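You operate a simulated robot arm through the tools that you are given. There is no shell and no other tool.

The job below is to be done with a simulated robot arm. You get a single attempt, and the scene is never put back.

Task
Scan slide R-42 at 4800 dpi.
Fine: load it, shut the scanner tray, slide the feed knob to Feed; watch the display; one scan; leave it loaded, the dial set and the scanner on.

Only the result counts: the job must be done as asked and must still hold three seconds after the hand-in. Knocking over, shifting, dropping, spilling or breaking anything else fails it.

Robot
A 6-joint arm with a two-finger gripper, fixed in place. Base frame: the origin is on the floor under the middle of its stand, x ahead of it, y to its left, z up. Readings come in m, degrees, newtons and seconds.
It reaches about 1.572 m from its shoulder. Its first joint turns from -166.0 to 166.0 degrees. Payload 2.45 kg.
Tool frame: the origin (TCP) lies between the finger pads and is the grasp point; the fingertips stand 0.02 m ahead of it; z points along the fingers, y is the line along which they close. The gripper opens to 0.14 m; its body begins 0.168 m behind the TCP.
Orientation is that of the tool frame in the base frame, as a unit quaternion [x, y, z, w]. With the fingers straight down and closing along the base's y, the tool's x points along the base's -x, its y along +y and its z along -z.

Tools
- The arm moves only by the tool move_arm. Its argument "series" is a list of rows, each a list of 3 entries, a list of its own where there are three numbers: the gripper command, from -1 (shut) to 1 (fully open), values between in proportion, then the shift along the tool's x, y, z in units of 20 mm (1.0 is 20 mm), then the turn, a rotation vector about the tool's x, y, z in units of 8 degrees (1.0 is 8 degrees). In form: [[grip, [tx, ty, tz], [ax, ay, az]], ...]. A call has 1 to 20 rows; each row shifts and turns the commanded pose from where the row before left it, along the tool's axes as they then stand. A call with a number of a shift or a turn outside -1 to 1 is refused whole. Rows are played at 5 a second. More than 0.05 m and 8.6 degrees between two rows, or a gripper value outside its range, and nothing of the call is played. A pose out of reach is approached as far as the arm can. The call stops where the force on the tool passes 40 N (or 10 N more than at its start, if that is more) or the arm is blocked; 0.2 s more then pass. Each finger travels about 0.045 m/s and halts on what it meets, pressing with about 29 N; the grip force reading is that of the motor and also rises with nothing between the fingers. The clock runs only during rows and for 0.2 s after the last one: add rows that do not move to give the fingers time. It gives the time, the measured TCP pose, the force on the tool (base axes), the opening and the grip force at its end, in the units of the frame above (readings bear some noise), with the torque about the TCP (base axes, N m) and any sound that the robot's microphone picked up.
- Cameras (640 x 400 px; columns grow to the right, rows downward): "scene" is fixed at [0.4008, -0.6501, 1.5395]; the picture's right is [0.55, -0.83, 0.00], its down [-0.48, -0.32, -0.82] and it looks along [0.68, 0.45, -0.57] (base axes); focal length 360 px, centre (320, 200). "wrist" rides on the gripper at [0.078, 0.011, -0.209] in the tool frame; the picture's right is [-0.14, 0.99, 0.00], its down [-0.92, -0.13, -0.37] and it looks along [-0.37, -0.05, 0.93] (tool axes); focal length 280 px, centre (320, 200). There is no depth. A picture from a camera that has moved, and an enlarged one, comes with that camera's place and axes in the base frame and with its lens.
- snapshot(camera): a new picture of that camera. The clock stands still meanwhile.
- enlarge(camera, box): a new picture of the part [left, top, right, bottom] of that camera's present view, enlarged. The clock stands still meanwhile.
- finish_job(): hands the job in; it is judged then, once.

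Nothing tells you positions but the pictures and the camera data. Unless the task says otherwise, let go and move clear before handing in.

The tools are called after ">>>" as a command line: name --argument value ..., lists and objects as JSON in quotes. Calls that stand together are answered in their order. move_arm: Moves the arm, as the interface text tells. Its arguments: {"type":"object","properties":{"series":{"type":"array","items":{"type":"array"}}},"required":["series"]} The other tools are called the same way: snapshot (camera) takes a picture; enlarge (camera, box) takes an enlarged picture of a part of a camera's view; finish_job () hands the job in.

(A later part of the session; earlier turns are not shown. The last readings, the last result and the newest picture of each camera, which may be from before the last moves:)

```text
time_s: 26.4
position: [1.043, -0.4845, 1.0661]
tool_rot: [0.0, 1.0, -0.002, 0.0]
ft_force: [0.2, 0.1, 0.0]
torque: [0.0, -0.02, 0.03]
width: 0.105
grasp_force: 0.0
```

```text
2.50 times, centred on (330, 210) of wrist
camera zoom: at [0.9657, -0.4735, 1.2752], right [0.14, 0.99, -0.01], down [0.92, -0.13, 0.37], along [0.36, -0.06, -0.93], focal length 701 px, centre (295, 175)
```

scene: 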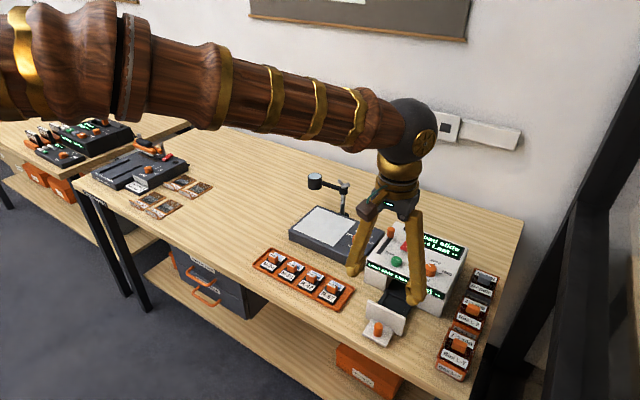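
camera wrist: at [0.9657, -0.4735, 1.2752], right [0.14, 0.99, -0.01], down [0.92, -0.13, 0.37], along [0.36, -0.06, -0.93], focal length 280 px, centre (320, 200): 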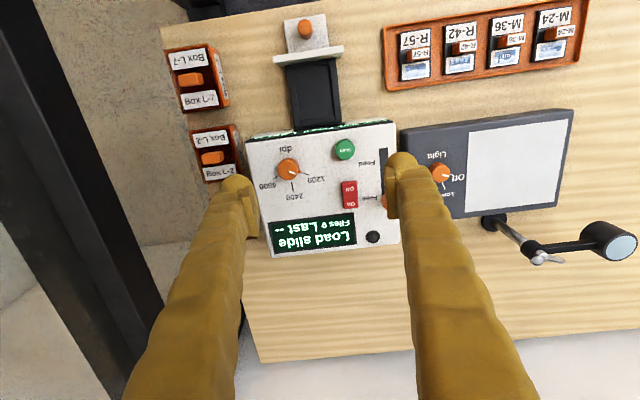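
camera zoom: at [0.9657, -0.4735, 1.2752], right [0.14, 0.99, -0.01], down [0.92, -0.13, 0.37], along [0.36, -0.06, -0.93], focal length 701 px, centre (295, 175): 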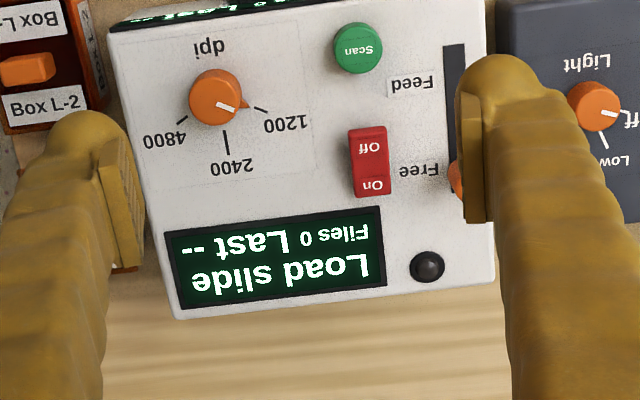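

Now the full pocket is visible: x 0.932–1.0045, y -0.512 to -0.459, centre about (0.968, -0.485). I measure slide R-42 in this same view.

>>> enlarge --camera "wrist" --box '[380, 0, 540, 100]'

>>> enlarge --camera "scene" --box '[360, 215, 480, 300]'

```text
4.00 times, centred on (460, 50) of wrist
camera zoom: at [0.9657, -0.4735, 1.2752], right [0.14, 0.99, -0.01], down [0.92, -0.13, 0.37], along [0.36, -0.06, -0.93], focal length 1122 px, centre (-240, 800)
```

zoom: 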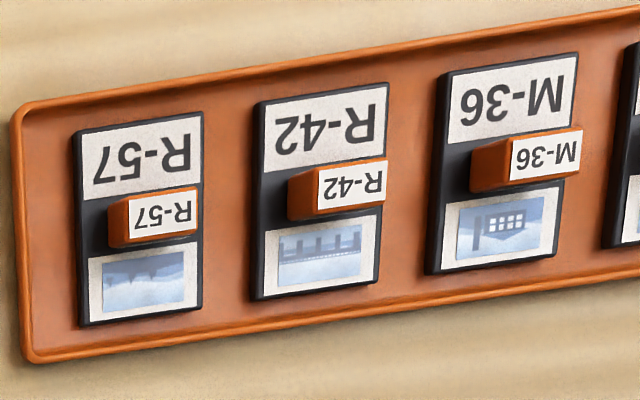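

```text
4.71 times, centred on (420, 258) of scene
camera zoom: at [0.4008, -0.6501, 1.5395], right [0.55, -0.83, 0.0], down [-0.48, -0.32, -0.82], along [0.68, 0.45, -0.57], focal length 1693 px, centre (-151, -71)
```

zoom: 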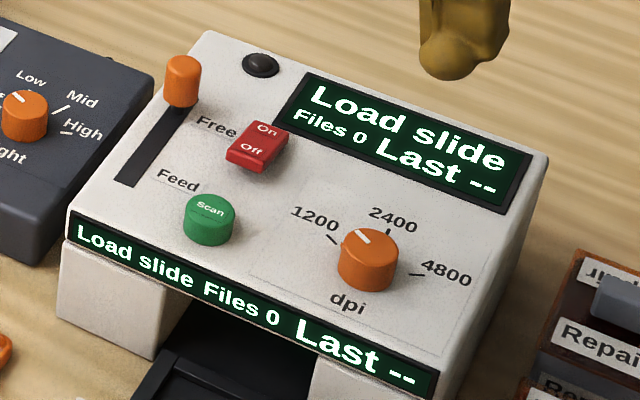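

The dial points to 1200 now, and R-42's tab is at about (0.939, -0.268), top z ≈ 0.84. I move above the tab with the fingers narrowed to 40 mm.

>>> move_arm --series '[[-0.43, [0.47, 0.98, 0], [-0.03, 0, 0]], [-0.43, [0.47, 0.98, 0], [0, 0, 0]], [-0.43, [0.47, 0.98, 0], [0, 0, 0]], [-0.43, [0.47, 0.98, 0], [0, 0, 0]], [-0.43, [0.47, 0.98, 0], [0, 0, 0]], [-0.43, [0.47, 0.98, 0], [0, 0, 0]], [-0.43, [0.47, 0.98, 0], [0, 0, 0]], [-0.43, [0.47, 0.98, 0], [0, 0, 0]], [-0.43, [0.47, 0.98, 0], [0, 0, 0]], [-0.43, [0.47, 0.98, 0], [0, 0, 0]], [-0.43, [0.47, 0.98, 0], [0, 0, 0]], [-0.43, [0, 0, 1], [0, 0, 0]], [-0.43, [0, 0, 1], [0, 0, 0]], [-0.43, [0, 0, 1], [0, 0, 0]], [-0.43, [0, 0, 1], [0, 0, 0]], [-0.43, [0, 0, 1], [0, 0, 0]], [-0.43, [0, 0, 0], [0, 0, 0]]]'

>>> snapshot --camera "wrist"

>>> enlarge --camera "wrist" --box '[240, 110, 400, 220]'

>>> enlarge --camera "scene" --box '[250, 220, 360, 315]'

```text
time_s: 30.0
position: [0.9396, -0.2689, 0.9673]
tool_rot: [0.0, 1.0, -0.001, 0.0]
ft_force: [-0.4, -0.2, -0.2]
torque: [-0.02, 0.0, -0.01]
width: 0.0401
grasp_force: 0.1
```

```text
taken
camera wrist: at [0.8622, -0.258, 1.1763], right [0.14, 0.99, 0.0], down [0.92, -0.13, 0.37], along [0.36, -0.05, -0.93], focal length 280 px, centre (320, 200)
```

wrist: 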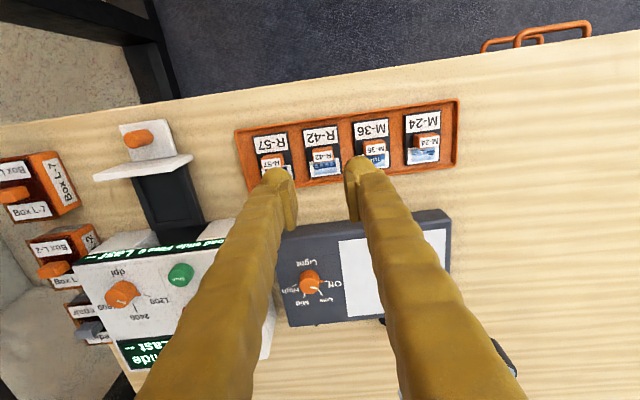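

```text
3.64 times, centred on (320, 165) of wrist
camera zoom: at [0.8622, -0.258, 1.1763], right [0.14, 0.99, 0.0], down [0.92, -0.13, 0.37], along [0.36, -0.05, -0.93], focal length 1020 px, centre (320, 327)
```

zoom: 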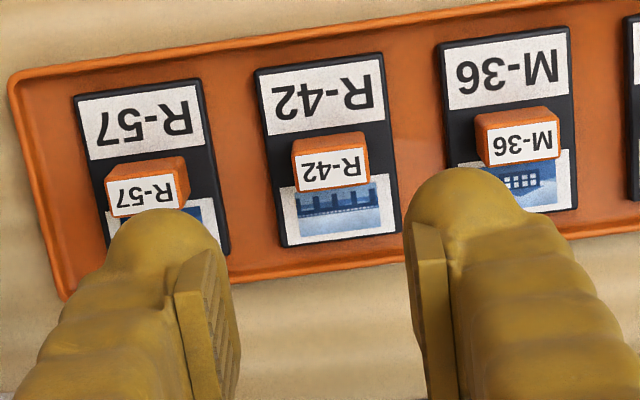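

```text
4.21 times, centred on (305, 268) of scene
camera zoom: at [0.4008, -0.6501, 1.5395], right [0.55, -0.83, 0.0], down [-0.48, -0.32, -0.82], along [0.68, 0.45, -0.57], focal length 1514 px, centre (383, -84)
```

zoom: 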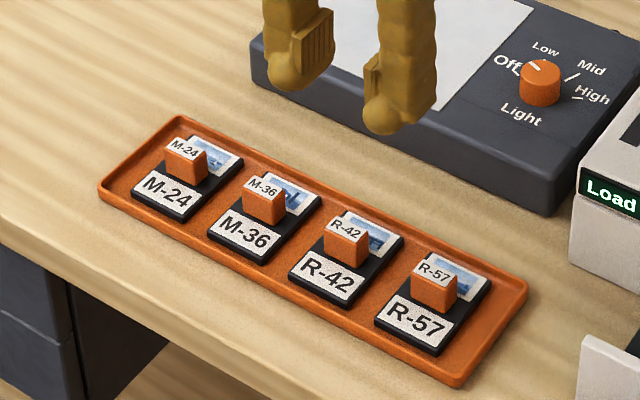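

In this closer view the tab is about 4–5 mm to +y of the TCP; its yaw matches. I correct and descend in steps.

>>> move_arm --series '[[-0.43, [0, 0.235, 1], [0, 0, 0]], [-0.43, [0, 0, 1], [0, 0, 0]], [-0.43, [0, 0, 1], [0, 0, 0]], [-0.43, [0, 0, 1], [0, 0, 0]], [-0.43, [0, 0, 0.5], [0, 0, 0]], [-0.43, [0, 0, 0], [0, 0, 0]]]'

>>> enlarge --camera "wrist" --box '[240, 120, 400, 230]'

>>> enlarge --camera "scene" --box '[270, 235, 350, 300]'

```text
time_s: 31.4
position: [0.9416, -0.2639, 0.876]
tool_rot: [0.0, 1.0, 0.0, 0.0]
ft_force: [-0.1, 0.9, -0.2]
torque: [-0.01, 0.03, 0.02]
width: 0.0399
grasp_force: 0.1
```

```text
3.64 times, centred on (320, 175) of wrist
camera zoom: at [0.8627, -0.253, 1.0859], right [0.14, 0.99, 0.0], down [0.92, -0.13, 0.37], along [0.36, -0.05, -0.93], focal length 1020 px, centre (320, 291)
```

zoom: 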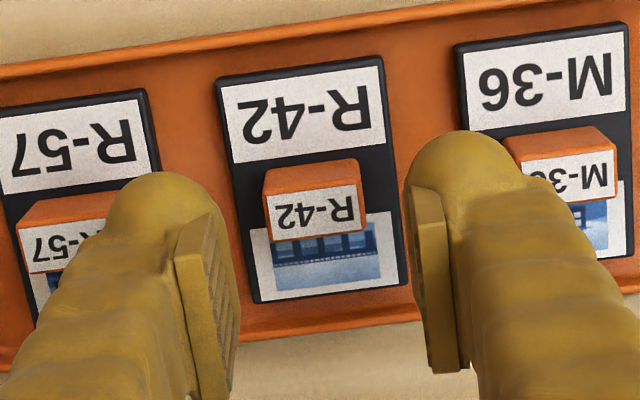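

```text
6.15 times, centred on (310, 268) of scene
camera zoom: at [0.4008, -0.6501, 1.5395], right [0.55, -0.83, 0.0], down [-0.48, -0.32, -0.82], along [0.68, 0.45, -0.57], focal length 2213 px, centre (382, -215)
```

zoom: 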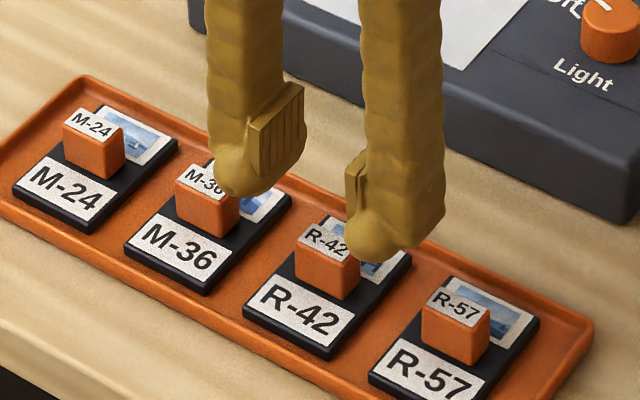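

The tab is centred in y; x needs about 2.5 mm toward the robot. I narrow to 34 mm so the fingers clear the neighbouring tabs, and go lower.

>>> move_arm --series '[[-0.514, [0.12, 0, 0], [0, 0, 0]], [-0.514, [0, 0, 0.4], [0, 0, 0]], [-0.514, [0, 0, 0.4], [0, 0, 0]], [-0.514, [0, 0, 0.4], [0, 0, 0]], [-0.514, [0, 0, 0.2], [0, 0, 0]], [-0.514, [0, 0, 0], [0, 0, 0]]]'

>>> enlarge --camera "wrist" --box '[240, 120, 400, 230]'

>>> enlarge --camera "scene" --box '[270, 235, 350, 300]'

```text
time_s: 32.8
position: [0.9383, -0.2627, 0.8475]
tool_rot: [0.0, 1.0, -0.001, 0.0]
ft_force: [0.4, -0.2, 0.0]
torque: [0.03, -0.01, -0.01]
width: 0.0339
grasp_force: 0.0
```

```text
3.64 times, centred on (320, 175) of wrist
camera zoom: at [0.8601, -0.2515, 1.0569], right [0.14, 0.99, 0.0], down [0.92, -0.13, 0.37], along [0.36, -0.05, -0.93], focal length 1020 px, centre (320, 291)
```

zoom: 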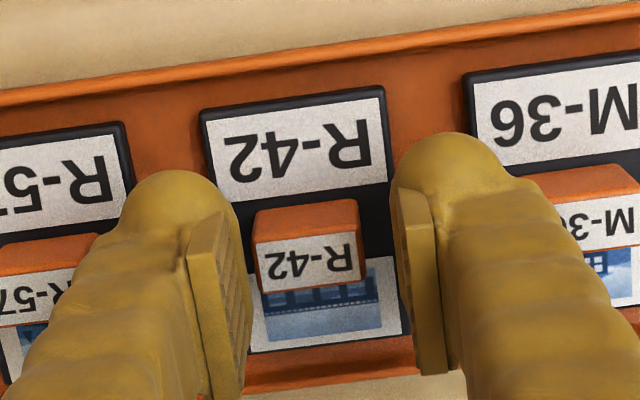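

```text
6.15 times, centred on (310, 268) of scene
camera zoom: at [0.4008, -0.6501, 1.5395], right [0.55, -0.83, 0.0], down [-0.48, -0.32, -0.82], along [0.68, 0.45, -0.57], focal length 2213 px, centre (382, -215)
```

zoom: 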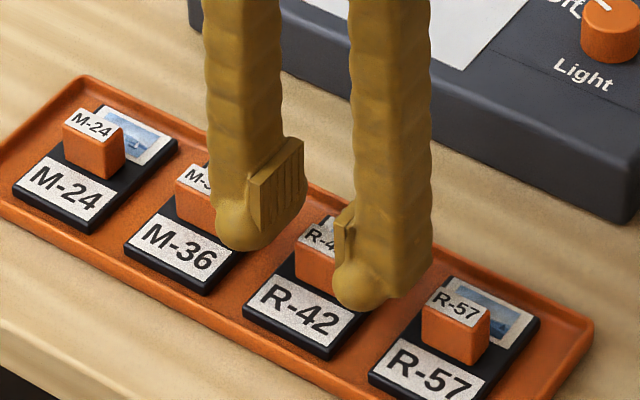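

The tab is 2.4 mm to -y of the finger centre. I correct that and go down a few more mm, checking force.

>>> move_arm --series '[[-0.514, [0, -0.12, 0], [0, 0, 0]], [-0.514, [0, 0, 0.15], [0, 0, 0]], [-0.514, [0, 0, 0.15], [0, 0, 0]], [-0.514, [0, 0, 0], [0, 0, 0]]]'

>>> enlarge --camera "scene" --box '[285, 250, 345, 300]'

>>> enlarge --camera "wrist" --box '[240, 120, 400, 230]'

```text
time_s: 33.8
position: [0.939, -0.2645, 0.8419]
tool_rot: [-0.001, 1.0, -0.001, 0.0]
ft_force: [0.4, 0.7, -0.2]
torque: [-0.02, -0.01, 0.0]
width: 0.0338
grasp_force: 0.1
```

```text
8.00 times, centred on (315, 275) of scene
camera zoom: at [0.4008, -0.6501, 1.5395], right [0.55, -0.83, 0.0], down [-0.48, -0.32, -0.82], along [0.68, 0.45, -0.57], focal length 2877 px, centre (360, -400)
```

zoom: 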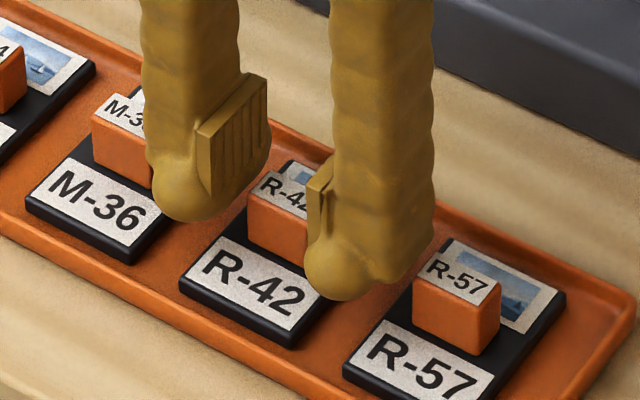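

```text
3.64 times, centred on (320, 175) of wrist
camera zoom: at [0.8601, -0.2546, 1.0514], right [0.14, 0.99, 0.0], down [0.92, -0.13, 0.37], along [0.36, -0.05, -0.93], focal length 1020 px, centre (320, 291)
```

zoom: 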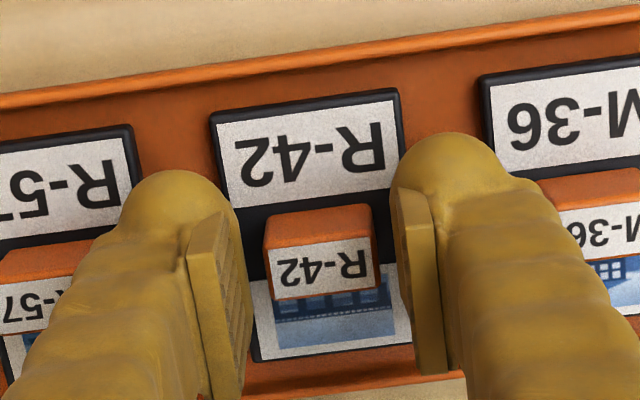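

The tab is centred now. I go about 4 mm lower and then close.

>>> move_arm --series '[[-0.514, [0, 0, 0.1], [0, 0, 0]], [-0.514, [0, 0, 0.1], [0, 0, 0]], [-0.514, [0, 0, 0], [0, 0, 0]]]'

```text
time_s: 34.6
position: [0.9387, -0.2649, 0.8378]
tool_rot: [0.001, 1.0, -0.001, 0.0]
ft_force: [-0.2, 0.1, -0.8]
torque: [-0.03, -0.01, 0.01]
width: 0.034
grasp_force: 0.0
```

Still no contact; 2 mm lower and then close.

>>> move_arm --series '[[-0.514, [0, 0, 0.1], [0, 0, 0]], [-0.514, [0, 0, 0], [0, 0, 0]]]'

>>> enlarge --camera "scene" --box '[285, 250, 345, 300]'

```text
time_s: 35.2
position: [0.9382, -0.2655, 0.8366]
tool_rot: [0.0, 1.0, -0.001, 0.001]
ft_force: [-0.1, 0.0, 0.6]
torque: [-0.02, -0.05, -0.01]
width: 0.0339
grasp_force: 0.1
```

```text
8.00 times, centred on (315, 275) of scene
camera zoom: at [0.4008, -0.6501, 1.5395], right [0.55, -0.83, 0.0], down [-0.48, -0.32, -0.82], along [0.68, 0.45, -0.57], focal length 2877 px, centre (360, -400)
```

zoom: 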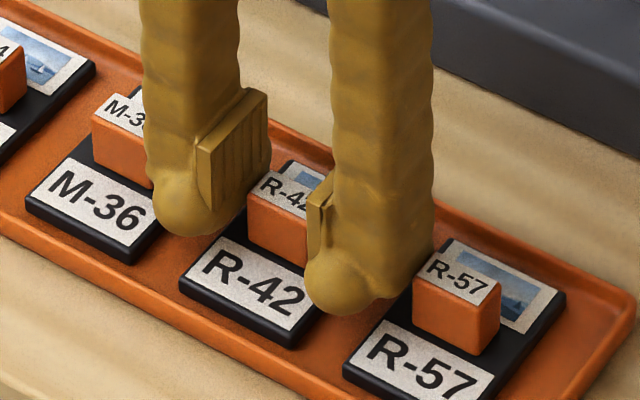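

The pads now overlap the tab well. I close the gripper.

>>> move_arm --series '[[-1, [0, 0, 0], [0, 0, 0]], [-1, [0, 0, 0], [0, 0, 0]], [-1, [0, 0, 0], [0, 0, 0]], [-1, [0, 0, 0], [0, 0, 0]]]'

>>> enlarge --camera "scene" --box '[285, 250, 345, 300]'

```text
time_s: 36.2
position: [0.9381, -0.2652, 0.8359]
tool_rot: [0.001, 1.0, -0.001, 0.001]
ft_force: [0.4, -1.0, 0.6]
torque: [0.0, -0.01, -0.03]
width: 0.0243
grasp_force: 28.4
```

```text
8.00 times, centred on (315, 275) of scene
camera zoom: at [0.4008, -0.6501, 1.5395], right [0.55, -0.83, 0.0], down [-0.48, -0.32, -0.82], along [0.68, 0.45, -0.57], focal length 2877 px, centre (360, -400)
```

zoom: 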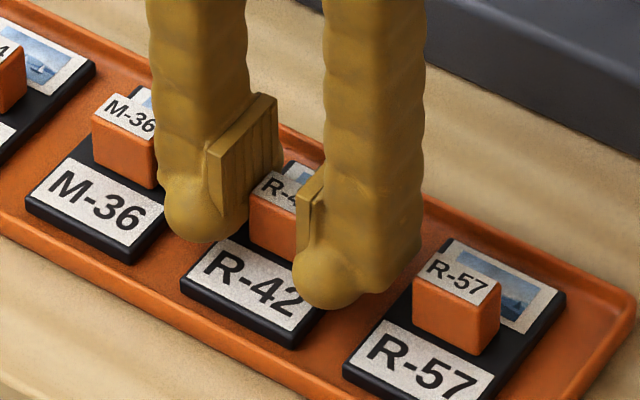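

The tab of R-42 is gripped (24 mm). I lift slowly and check that the slide comes along.

>>> move_arm --series '[[-1, [0, 0, -0.3], [0, 0, 0]], [-1, [0, 0, -0.5], [0, 0, 0]], [-1, [0, 0, -0.7], [0, 0, 0]], [-1, [0, 0, -1], [0, 0, 0]], [-1, [0, 0, -1], [0, 0, 0]], [-1, [0, 0, 0], [0, 0, 0]]]'

>>> snapshot --camera "wrist"

>>> enlarge --camera "scene" --box '[260, 215, 360, 310]'

```text
time_s: 37.6
position: [0.9375, -0.2646, 0.9044]
tool_rot: [0.001, 1.0, 0.0, 0.0]
ft_force: [-0.2, 0.2, -0.2]
torque: [-0.02, 0.0, 0.03]
width: 0.0244
grasp_force: 29.2
```

```text
taken
camera wrist: at [0.859, -0.2546, 1.1143], right [0.14, 0.99, 0.0], down [0.92, -0.13, 0.37], along [0.36, -0.05, -0.93], focal length 280 px, centre (320, 200)
```

wrist: 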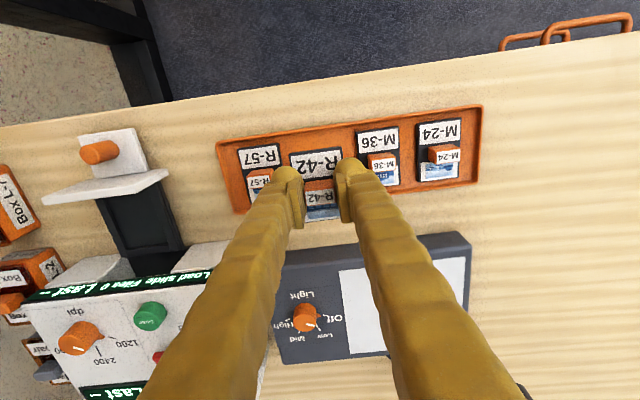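

```text
4.21 times, centred on (310, 262) of scene
camera zoom: at [0.4008, -0.6501, 1.5395], right [0.55, -0.83, 0.0], down [-0.48, -0.32, -0.82], along [0.68, 0.45, -0.57], focal length 1514 px, centre (362, -63)
```

zoom: 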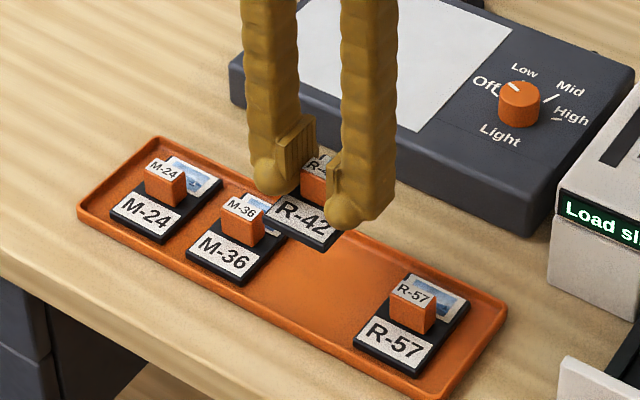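

R-42 is held and level. I carry it up and over to hover above the open tray pocket at about (0.968, -0.485).

>>> move_arm --series '[[-1, [0, 0, -0.8], [0, 0, 0]], [-1, [0, 0, -0.8], [0, 0, 0]], [-1, [0, 0, -0.7], [0, 0, 0]], [-1, [-0.1, -0.7, 0], [0, 0, 0]], [-1, [-0.13, -0.9, 0], [0, 0, 0]], [-1, [-0.13, -0.9, 0], [0, 0, 0]], [-1, [-0.13, -0.9, 0], [0, 0, 0]], [-1, [-0.13, -0.9, 0], [0, 0, 0]], [-1, [-0.13, -0.9, 0], [0, 0, 0]], [-1, [-0.13, -0.9, 0], [0, 0, 0]], [-1, [-0.13, -0.9, 0], [0, 0, 0]], [-1, [-0.13, -0.9, 0], [0, 0, 0]], [-1, [-0.13, -0.9, 0], [0, 0, 0]], [-1, [-0.13, -0.9, 0], [0, 0, 0]], [-1, [-0.13, -0.9, 0], [0, 0, 0]], [-1, [-0.05, -0.4, 0], [0, 0, 0]], [-1, [0, 0, 0], [0, 0, 0]]]'

>>> snapshot --camera "wrist"

>>> enlarge --camera "wrist" --box '[240, 100, 400, 260]'

>>> enlarge --camera "scene" --box '[345, 230, 445, 340]'

```text
time_s: 41.2
position: [0.9698, -0.4863, 0.9522]
tool_rot: [0.0, 1.0, -0.001, -0.001]
ft_force: [0.2, 0.0, -0.6]
torque: [0.01, 0.0, 0.06]
width: 0.0242
grasp_force: 28.9
```

```text
taken
camera wrist: at [0.8909, -0.4757, 1.1626], right [0.14, 0.99, 0.0], down [0.92, -0.13, 0.37], along [0.36, -0.05, -0.93], focal length 280 px, centre (320, 200)
```

wrist: 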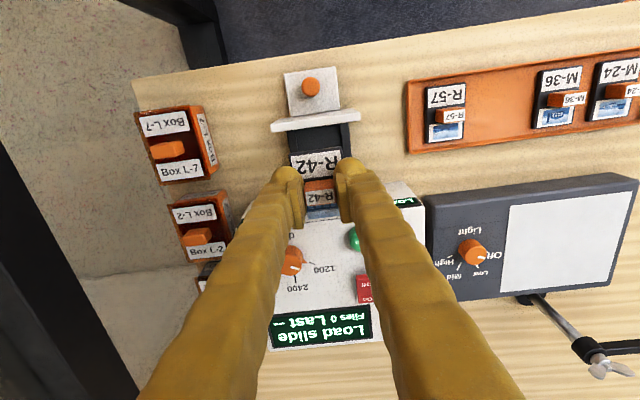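

```text
2.50 times, centred on (320, 180) of wrist
camera zoom: at [0.8909, -0.4757, 1.1626], right [0.14, 0.99, 0.0], down [0.92, -0.13, 0.37], along [0.36, -0.05, -0.93], focal length 701 px, centre (320, 250)
```

zoom: 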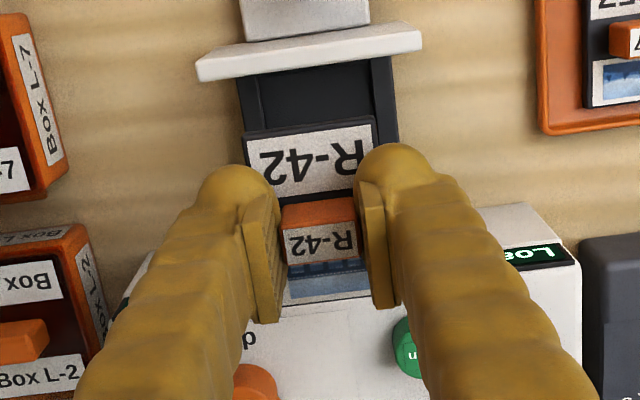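

```text
3.64 times, centred on (395, 285) of scene
camera zoom: at [0.4008, -0.6501, 1.5395], right [0.55, -0.83, 0.0], down [-0.48, -0.32, -0.82], along [0.68, 0.45, -0.57], focal length 1308 px, centre (47, -109)
```

zoom: 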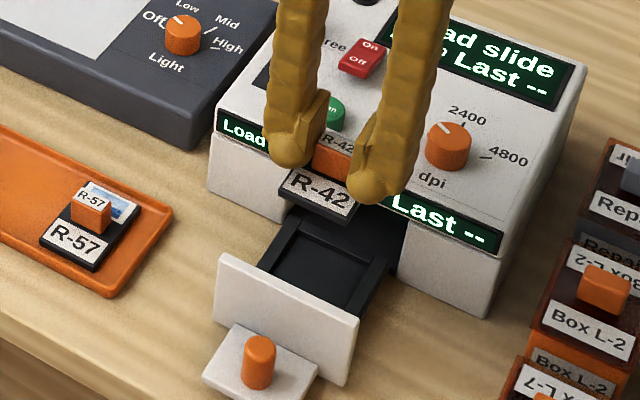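

The slide hovers over the pocket, aligned within a couple of mm. I make a small correction and descend to just above the rails.

>>> move_arm --series '[[-1, [0.07, 0.05, 0.5], [0, 0, 0]], [-1, [0, 0, 1], [0, 0, 0]], [-1, [0, 0, 1], [0, 0, 0]], [-1, [0, 0, 1], [0, 0, 0]], [-1, [0, 0, 0.8], [0, 0, 0]], [-1, [0, 0, 0], [0, 0, 0]]]'

>>> enlarge --camera "wrist" --box '[240, 100, 400, 260]'

>>> enlarge --camera "scene" --box '[365, 255, 435, 325]'

```text
time_s: 42.6
position: [0.9674, -0.4836, 0.8654]
tool_rot: [0.0, 1.0, -0.001, 0.0]
ft_force: [-0.5, 0.0, -0.7]
torque: [0.0, 0.0, 0.0]
width: 0.0245
grasp_force: 28.7
```

```text
2.50 times, centred on (320, 180) of wrist
camera zoom: at [0.8889, -0.4732, 1.0763], right [0.14, 0.99, 0.0], down [0.92, -0.13, 0.37], along [0.36, -0.05, -0.93], focal length 701 px, centre (320, 250)
```

zoom: 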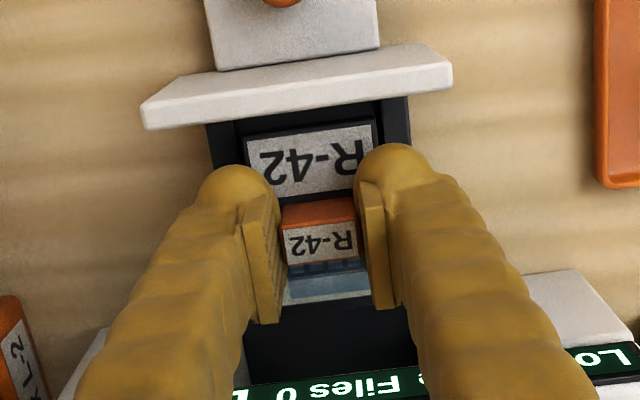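

```text
5.71 times, centred on (400, 290) of scene
camera zoom: at [0.4008, -0.6501, 1.5395], right [0.55, -0.83, 0.0], down [-0.48, -0.32, -0.82], along [0.68, 0.45, -0.57], focal length 2055 px, centre (-137, -314)
```

zoom: 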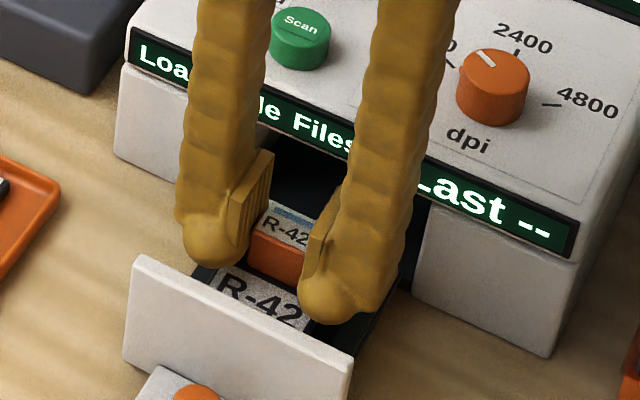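

I zoom tightly on the slide edges against the rails before lowering.

>>> enlarge --camera "wrist" --box '[285, 115, 365, 165]'

>>> enlarge --camera "wrist" --box '[285, 190, 365, 250]'

```text
8.00 times, centred on (325, 140) of wrist
camera zoom: at [0.8889, -0.4732, 1.0763], right [0.14, 0.99, 0.0], down [0.92, -0.13, 0.37], along [0.36, -0.05, -0.93], focal length 2243 px, centre (280, 680)
```

zoom: 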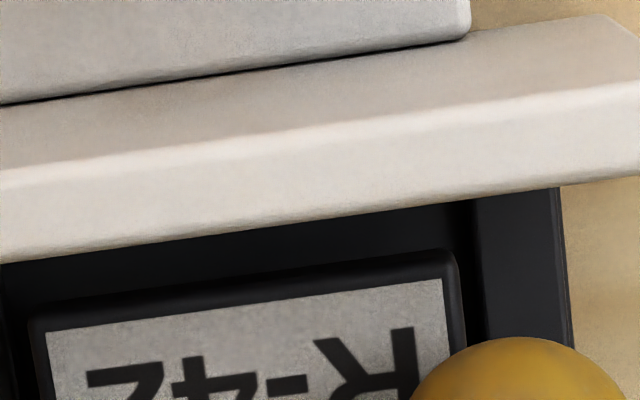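

```text
6.67 times, centred on (325, 220) of wrist
camera zoom: at [0.8889, -0.4732, 1.0763], right [0.14, 0.99, 0.0], down [0.92, -0.13, 0.37], along [0.36, -0.05, -0.93], focal length 1869 px, centre (287, 67)
```

zoom: 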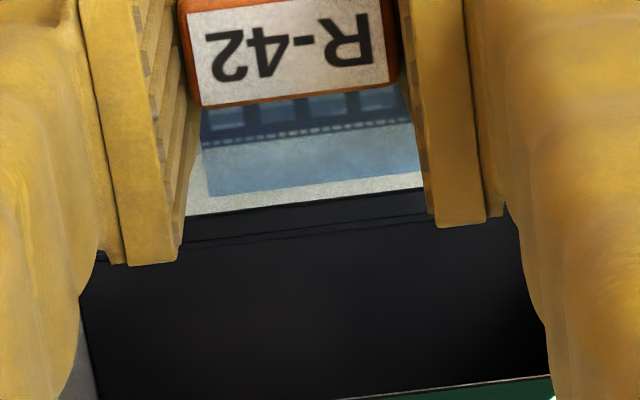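

The slide sits centred between the rails in both axes (about 4 mm clearance each side). I lower it gently.

>>> move_arm --series '[[-1, [0, -0.02, 0.25], [0, 0, 0]], [-1, [0, 0, 0.25], [0, 0, 0]], [-1, [0, 0, 0.2], [0, 0, 0]], [-1, [0, 0, 0], [0, 0, 0]]]'

>>> enlarge --camera "scene" --box '[365, 255, 435, 325]'

```text
time_s: 43.6
position: [0.969, -0.4852, 0.8528]
tool_rot: [-0.001, 1.0, -0.001, 0.0]
ft_force: [0.5, 0.5, -0.1]
torque: [0.02, -0.05, 0.0]
width: 0.0244
grasp_force: 28.3
```

```text
5.71 times, centred on (400, 290) of scene
camera zoom: at [0.4008, -0.6501, 1.5395], right [0.55, -0.83, 0.0], down [-0.48, -0.32, -0.82], along [0.68, 0.45, -0.57], focal length 2055 px, centre (-137, -314)
```

zoom: 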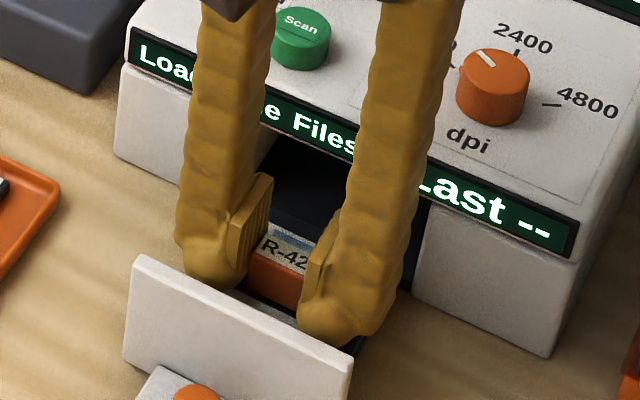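

No contact yet. I keep lowering in 2 mm steps.

>>> move_arm --series '[[-1, [0, 0, 0.1], [0, 0, 0]], [-1, [0, 0, 0.1], [0, 0, 0]], [-1, [0, 0, 0], [0, 0, 0]]]'

>>> move_arm --series '[[-1, [0, 0, 0.1], [0, 0, 0]], [-1, [0, 0, 0], [0, 0, 0]]]'

```text
time_s: 44.4
position: [0.9679, -0.4854, 0.8476]
tool_rot: [0.001, 1.0, -0.001, 0.0]
ft_force: [0.1, -0.3, -0.4]
torque: [0.01, -0.02, 0.0]
width: 0.0245
grasp_force: 28.4
```

```text
time_s: 45.0
position: [0.968, -0.4852, 0.8479]
tool_rot: [0.0, 1.0, -0.001, 0.001]
ft_force: [-0.1, 1.8, 17.0]
torque: [0.11, 0.07, 0.02]
width: 0.0245
grasp_force: 28.9
```

Contact at z ≈ 0.847 with 17 N upward. I check whether the slide is on the pocket floor or on a rail.

>>> enlarge --camera "wrist" --box '[280, 110, 370, 180]'

>>> enlarge --camera "scene" --box '[375, 275, 425, 320]'

>>> enlarge --camera "wrist" --box '[285, 190, 365, 250]'

```text
5.71 times, centred on (325, 145) of wrist
camera zoom: at [0.8893, -0.4748, 1.0568], right [0.14, 0.99, 0.0], down [0.92, -0.13, 0.37], along [0.37, -0.05, -0.93], focal length 1602 px, centre (291, 514)
```

zoom: 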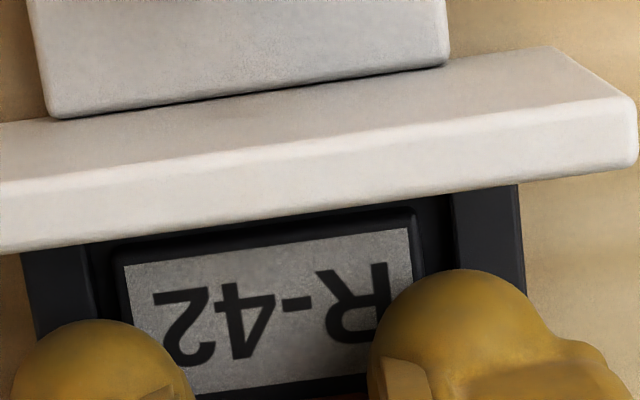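

```text
8.89 times, centred on (400, 298) of scene
camera zoom: at [0.4008, -0.6501, 1.5395], right [0.55, -0.83, 0.0], down [-0.48, -0.32, -0.82], along [0.68, 0.45, -0.57], focal length 3197 px, centre (-391, -667)
```

zoom: 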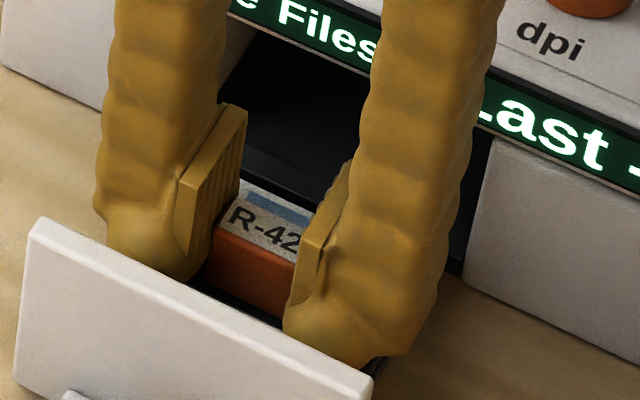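

```text
6.67 times, centred on (325, 220) of wrist
camera zoom: at [0.8893, -0.4748, 1.0568], right [0.14, 0.99, 0.0], down [0.92, -0.13, 0.37], along [0.37, -0.05, -0.93], focal length 1869 px, centre (287, 67)
```

zoom: 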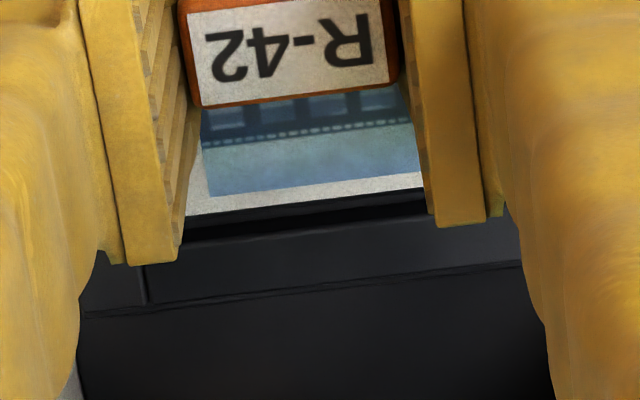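

The slide is inside the pocket with visible gaps on all sides. I release it by opening slightly.

>>> move_arm --series '[[-1, [0, 0, -0.03], [0, 0, 0]], [-0.5, [0, 0, 0], [0, 0, 0]], [-0.5, [0, 0, 0], [0, 0, 0]], [-0.5, [0, 0, 0], [0, 0, 0]]]'

>>> enlarge --camera "wrist" --box '[270, 110, 370, 250]'

>>> enlarge --camera "scene" --box '[375, 275, 425, 320]'

```text
time_s: 46.0
position: [0.9667, -0.4867, 0.8466]
tool_rot: [0.0, 1.0, -0.001, 0.0]
ft_force: [0.0, 0.6, -0.8]
torque: [0.02, -0.02, -0.05]
width: 0.0354
grasp_force: 0.1
```

```text
2.86 times, centred on (320, 180) of wrist
camera zoom: at [0.8894, -0.4752, 1.0561], right [0.14, 0.99, 0.0], down [0.92, -0.13, 0.37], along [0.36, -0.05, -0.93], focal length 801 px, centre (320, 257)
```

zoom: 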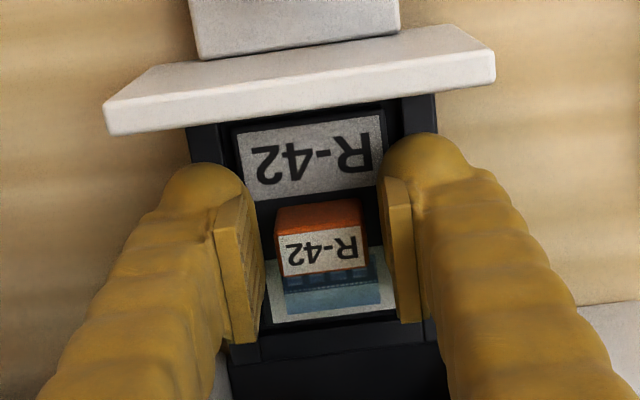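

```text
8.89 times, centred on (400, 298) of scene
camera zoom: at [0.4008, -0.6501, 1.5395], right [0.55, -0.83, 0.0], down [-0.48, -0.32, -0.82], along [0.68, 0.45, -0.57], focal length 3197 px, centre (-391, -667)
```

zoom: 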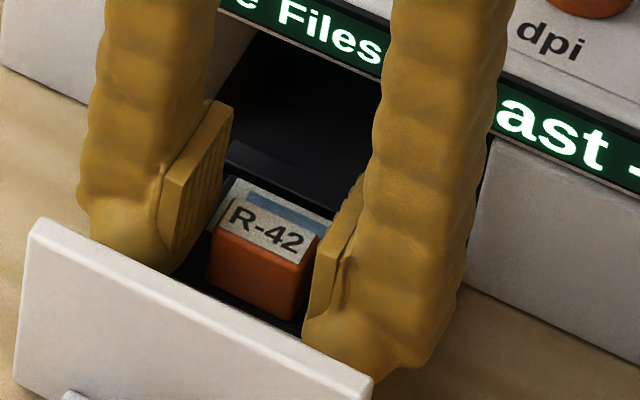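

R-42 lies flat in the pocket. I rise clear and look again.

>>> move_arm --series '[[-0.5, [0, 0, -0.3], [0, 0, 0]], [-0.5, [0, 0, -0.5], [0, 0, 0]], [-0.5, [0, 0, -1], [0, 0, 0]], [-0.5, [0, 0, -1], [0, 0, 0]], [-0.5, [0, 0, -1], [0, 0, 0]], [-0.5, [0, 0, -1], [0, 0, 0]], [0, [0, 0, -1], [0, 0, 0]], [0, [0, 0, -1], [0, 0, 0]], [0, [0, 0, 0], [0, 0, 0]]]'

>>> enlarge --camera "wrist" --box '[250, 80, 400, 200]'

>>> enlarge --camera "scene" --box '[355, 240, 455, 340]'

```text
time_s: 48.0
position: [0.969, -0.4855, 0.9825]
tool_rot: [0.0, 1.0, -0.001, 0.0]
ft_force: [-0.1, -0.4, -0.6]
torque: [-0.02, -0.01, 0.02]
width: 0.0698
grasp_force: 0.0
```

```text
3.33 times, centred on (325, 140) of wrist
camera zoom: at [0.8905, -0.4748, 1.1919], right [0.14, 0.99, 0.0], down [0.92, -0.13, 0.37], along [0.36, -0.05, -0.93], focal length 935 px, centre (303, 400)
```

zoom: 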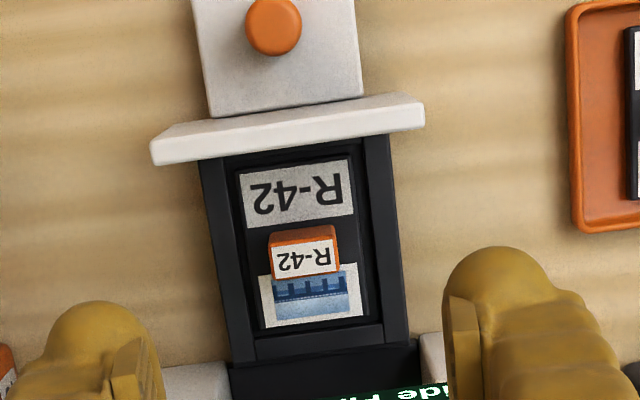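

```text
4.00 times, centred on (405, 290) of scene
camera zoom: at [0.4008, -0.6501, 1.5395], right [0.55, -0.83, 0.0], down [-0.48, -0.32, -0.82], along [0.68, 0.45, -0.57], focal length 1439 px, centre (-20, -160)
```

zoom: 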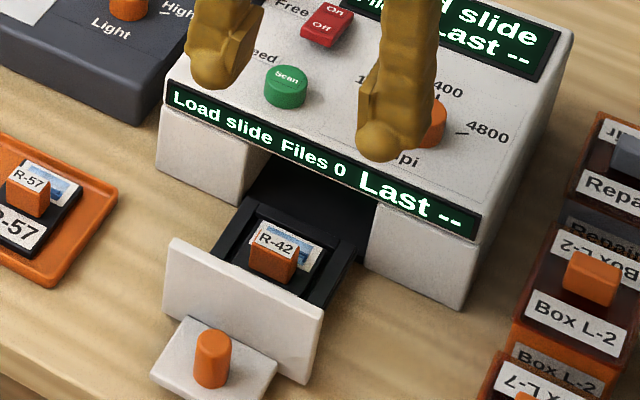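

R-42 is seated flat between the rails. Next I go in front of the tray knob with closed fingers to push the tray shut.

>>> move_arm --series '[[-1, [1, 0, 0], [0, 0, 0]], [-1, [1, 0, 0], [0, 0, 0]], [-1, [1, 0, 0], [0, 0, 0]], [-1, [1, 0, 0], [0, 0, 0]], [-1, [1, 0, 0], [0, 0, 0]], [-1, [1, 0, 0], [0, 0, 0]], [-1, [0.9, 0, 0], [0, 0, 0]], [-1, [0, 0, 1], [0, 0, 0]], [-1, [0, 0, 1], [0, 0, 0]], [-1, [0, 0, 1], [0, 0, 0]], [-1, [0, 0, 1], [0, 0, 0]], [-1, [0, 0, 0], [0, 0, 0]]]'

>>> snapshot --camera "wrist"

>>> enlarge --camera "scene" --box '[320, 240, 440, 360]'

```text
time_s: 50.6
position: [0.8293, -0.4862, 0.9019]
tool_rot: [-0.001, 1.0, -0.001, 0.0]
ft_force: [0.2, -0.1, 0.4]
torque: [-0.02, 0.01, -0.03]
width: 0.0
grasp_force: 28.8
```

```text
taken
camera wrist: at [0.7511, -0.4756, 1.1115], right [0.14, 0.99, 0.0], down [0.92, -0.13, 0.37], along [0.36, -0.05, -0.93], focal length 280 px, centre (320, 200)
```

wrist: 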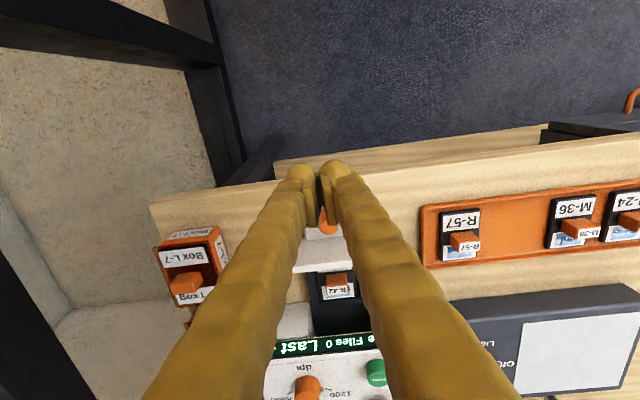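

```text
3.33 times, centred on (380, 300) of scene
camera zoom: at [0.4008, -0.6501, 1.5395], right [0.55, -0.83, 0.0], down [-0.48, -0.32, -0.82], along [0.68, 0.45, -0.57], focal length 1199 px, centre (120, -133)
```

zoom: 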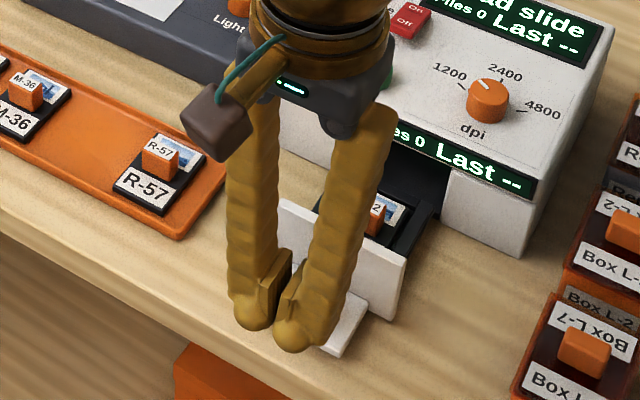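

The closed fingers are in front of the knob. I lower to knob height and start pushing forward.

>>> move_arm --series '[[-1, [0, 0, 1], [0, 0, 0]], [-1, [0, 0, 1], [0, 0, 0]], [-1, [0, 0, 0.7], [0, 0, 0]], [-1, [0, 0, 0.5], [0, 0, 0]], [-1, [0, 0, 0], [0, 0, 0]], [-1, [-0.4, 0, 0], [0, 0, 0]], [-1, [-0.4, 0, 0], [0, 0, 0]], [-1, [-0.4, 0, 0], [0, 0, 0]], [-1, [-0.3, 0, 0], [0, 0, 0]], [-1, [-0.3, 0, 0], [0, 0, 0]], [-1, [0, 0, 0], [0, 0, 0]]]'

>>> enlarge --camera "scene" --box '[330, 250, 440, 340]'

```text
time_s: 53.0
position: [0.8666, -0.485, 0.8373]
tool_rot: [0.001, 1.0, -0.001, 0.0]
ft_force: [0.1, -0.3, 0.4]
torque: [-0.02, 0.02, 0.01]
width: 0.0002
grasp_force: 28.9
```

```text
4.44 times, centred on (385, 295) of scene
camera zoom: at [0.4008, -0.6501, 1.5395], right [0.55, -0.83, 0.0], down [-0.48, -0.32, -0.82], along [0.68, 0.45, -0.57], focal length 1598 px, centre (31, -222)
```

zoom: 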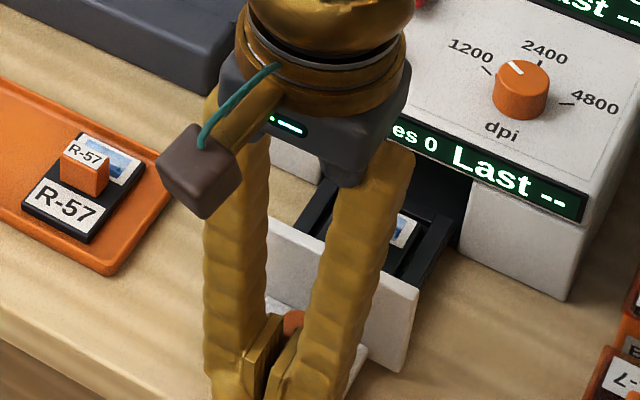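

No notable force yet. I push on in small steps.

>>> move_arm --series '[[-1, [-0.3, 0, 0], [0, 0, 0]], [-1, [-0.3, 0, 0], [0, 0, 0]], [-1, [-0.3, 0, 0], [0, 0, 0]], [-1, [-0.3, 0, 0], [0, 0, 0]], [-1, [-0.3, 0, 0], [0, 0, 0]], [-1, [-0.3, 0, 0], [0, 0, 0]], [-1, [-0.3, 0, 0], [0, 0, 0]], [-1, [-0.3, 0, 0], [0, 0, 0]], [-1, [0, 0, 0], [0, 0, 0]]]'

>>> enlarge --camera "scene" --box '[330, 240, 450, 340]'

```text
time_s: 55.0
position: [0.9155, -0.4841, 0.8381]
tool_rot: [0.0, 1.0, -0.001, 0.0]
ft_force: [0.3, 0.3, -0.5]
torque: [-0.01, 0.02, 0.02]
width: 0.0
grasp_force: 29.0
```

```text
4.00 times, centred on (390, 290) of scene
camera zoom: at [0.4008, -0.6501, 1.5395], right [0.55, -0.83, 0.0], down [-0.48, -0.32, -0.82], along [0.68, 0.45, -0.57], focal length 1439 px, centre (40, -160)
```

zoom: 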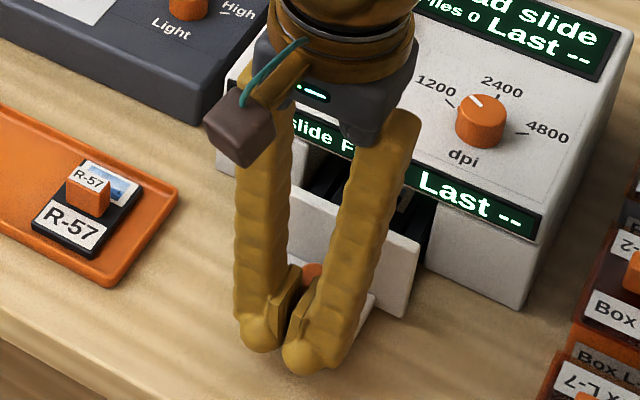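

The tray is closing smoothly. I continue until it meets its stop.

>>> move_arm --series '[[-1, [-0.25, 0, 0], [0, 0, 0]], [-1, [-0.25, 0, 0], [0, 0, 0]], [-1, [-0.25, 0, 0], [0, 0, 0]], [-1, [-0.25, 0, 0], [0, 0, 0]], [-1, [-0.25, 0, 0], [0, 0, 0]], [-1, [-0.25, 0, 0], [0, 0, 0]], [-1, [0, 0, 0], [0, 0, 0]]]'

>>> enlarge --camera "scene" --box '[330, 240, 450, 340]'

```text
time_s: 56.6
position: [0.9444, -0.4846, 0.8376]
tool_rot: [0.0, 1.0, -0.002, 0.0]
ft_force: [0.4, 0.6, -0.5]
torque: [0.0, -0.02, -0.01]
width: 0.0
grasp_force: 29.1
```

```text
4.00 times, centred on (390, 290) of scene
camera zoom: at [0.4008, -0.6501, 1.5395], right [0.55, -0.83, 0.0], down [-0.48, -0.32, -0.82], along [0.68, 0.45, -0.57], focal length 1439 px, centre (40, -160)
```

zoom: 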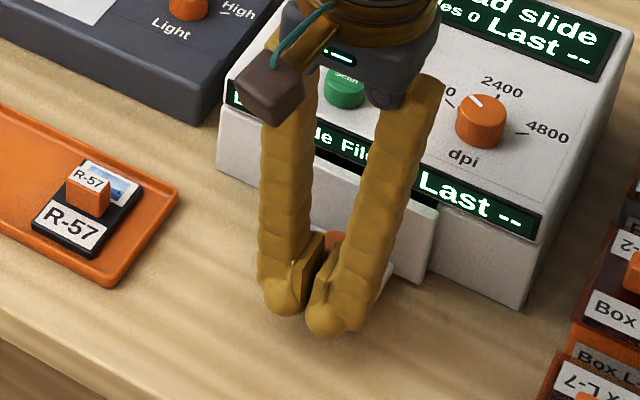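

Nearly shut. I push the last bit in fine steps.

>>> move_arm --series '[[-1, [-0.15, 0, 0], [0, 0, 0]], [-1, [-0.15, 0, 0], [0, 0, 0]], [-1, [-0.15, 0, 0], [0, 0, 0]], [-1, [-0.15, 0, 0], [0, 0, 0]], [-1, [-0.1, 0, 0], [0, 0, 0]], [-1, [-0.1, 0, 0], [0, 0, 0]], [-1, [-0.1, 0, 0], [0, 0, 0]], [-1, [0, 0, 0], [0, 0, 0]]]'

>>> enlarge --camera "scene" --box '[350, 220, 470, 330]'

```text
time_s: 57.6
position: [0.9518, -0.4848, 0.8372]
tool_rot: [0.0, 1.0, 0.0, -0.003]
ft_force: [-11.9, 4.8, 3.9]
torque: [0.04, 0.06, 0.18]
width: 0.0061
grasp_force: 29.7
stopped in row 5: the force on the tool passed its limit at 47 N (the readings are from after the stop); the commanded pose is now the measured one
```

```text
3.64 times, centred on (410, 275) of scene
camera zoom: at [0.4008, -0.6501, 1.5395], right [0.55, -0.83, 0.0], down [-0.48, -0.32, -0.82], along [0.68, 0.45, -0.57], focal length 1308 px, centre (-7, -73)
```

zoom: 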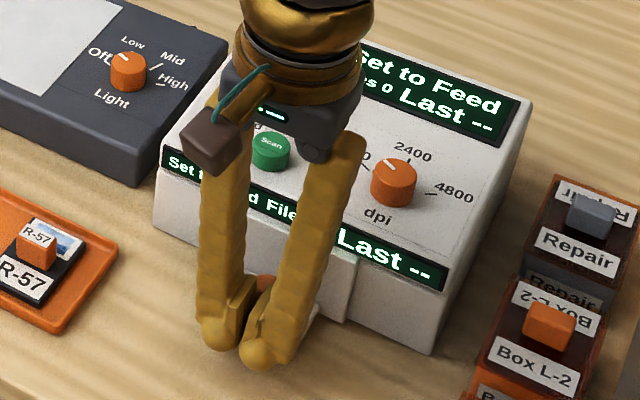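

The tray is shut and the display now says "Set to Feed". I back away and rise, then set the dial before the feed knob.

>>> move_arm --series '[[-1, [0.3, 0, 0], [0, 0.04, 0]], [-1, [0.7, 0, 0], [0, 0, 0]], [-1, [0.7, 0, 0], [0, 0, 0]], [-1, [0, 0, -1], [0, 0, 0]], [-1, [0, 0, -1], [0, 0, 0]], [-1, [0, 0, -1], [0, 0, 0]], [-1, [0, 0, -1], [0, 0, 0]], [-1, [0, 0, -1], [0, 0, 0]], [-1, [0, 0, -1], [0, 0, 0]], [-1, [0, 0, -1], [0, 0, 0]], [-1, [0, 0, -1], [0, 0, 0]], [-0.3, [0, 0, -1], [0, 0, 0]], [-0.3, [0, 0, -1], [0, 0, 0]], [-0.3, [0, 0, 0], [0, 0, 0]]]'

>>> snapshot --camera "wrist"

>>> enlarge --camera "scene" --box '[350, 220, 470, 330]'

```text
time_s: 60.6
position: [0.9227, -0.4857, 1.04]
tool_rot: [0.0, 1.0, 0.0, -0.006]
ft_force: [-1.0, 0.6, 0.4]
torque: [0.01, 0.0, -0.01]
width: 0.049
grasp_force: 0.0
```

```text
taken
camera wrist: at [0.8464, -0.475, 1.2494], right [0.14, 0.99, 0.0], down [0.92, -0.13, 0.36], along [0.35, -0.05, -0.93], focal length 280 px, centre (320, 200)
```

wrist: 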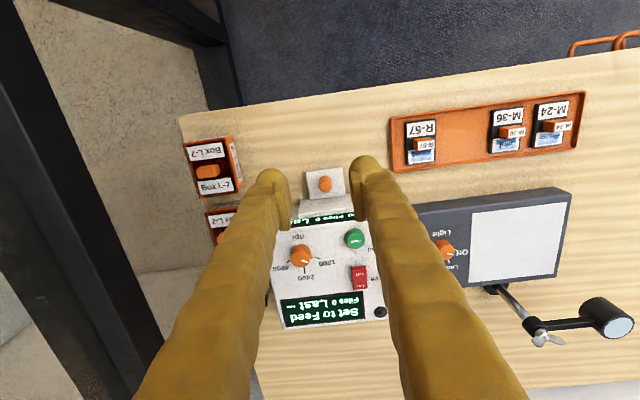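

```text
3.64 times, centred on (410, 275) of scene
camera zoom: at [0.4008, -0.6501, 1.5395], right [0.55, -0.83, 0.0], down [-0.48, -0.32, -0.82], along [0.68, 0.45, -0.57], focal length 1308 px, centre (-7, -73)
```

zoom: 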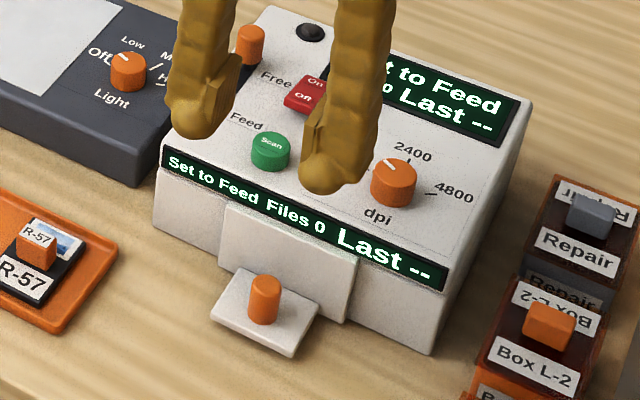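

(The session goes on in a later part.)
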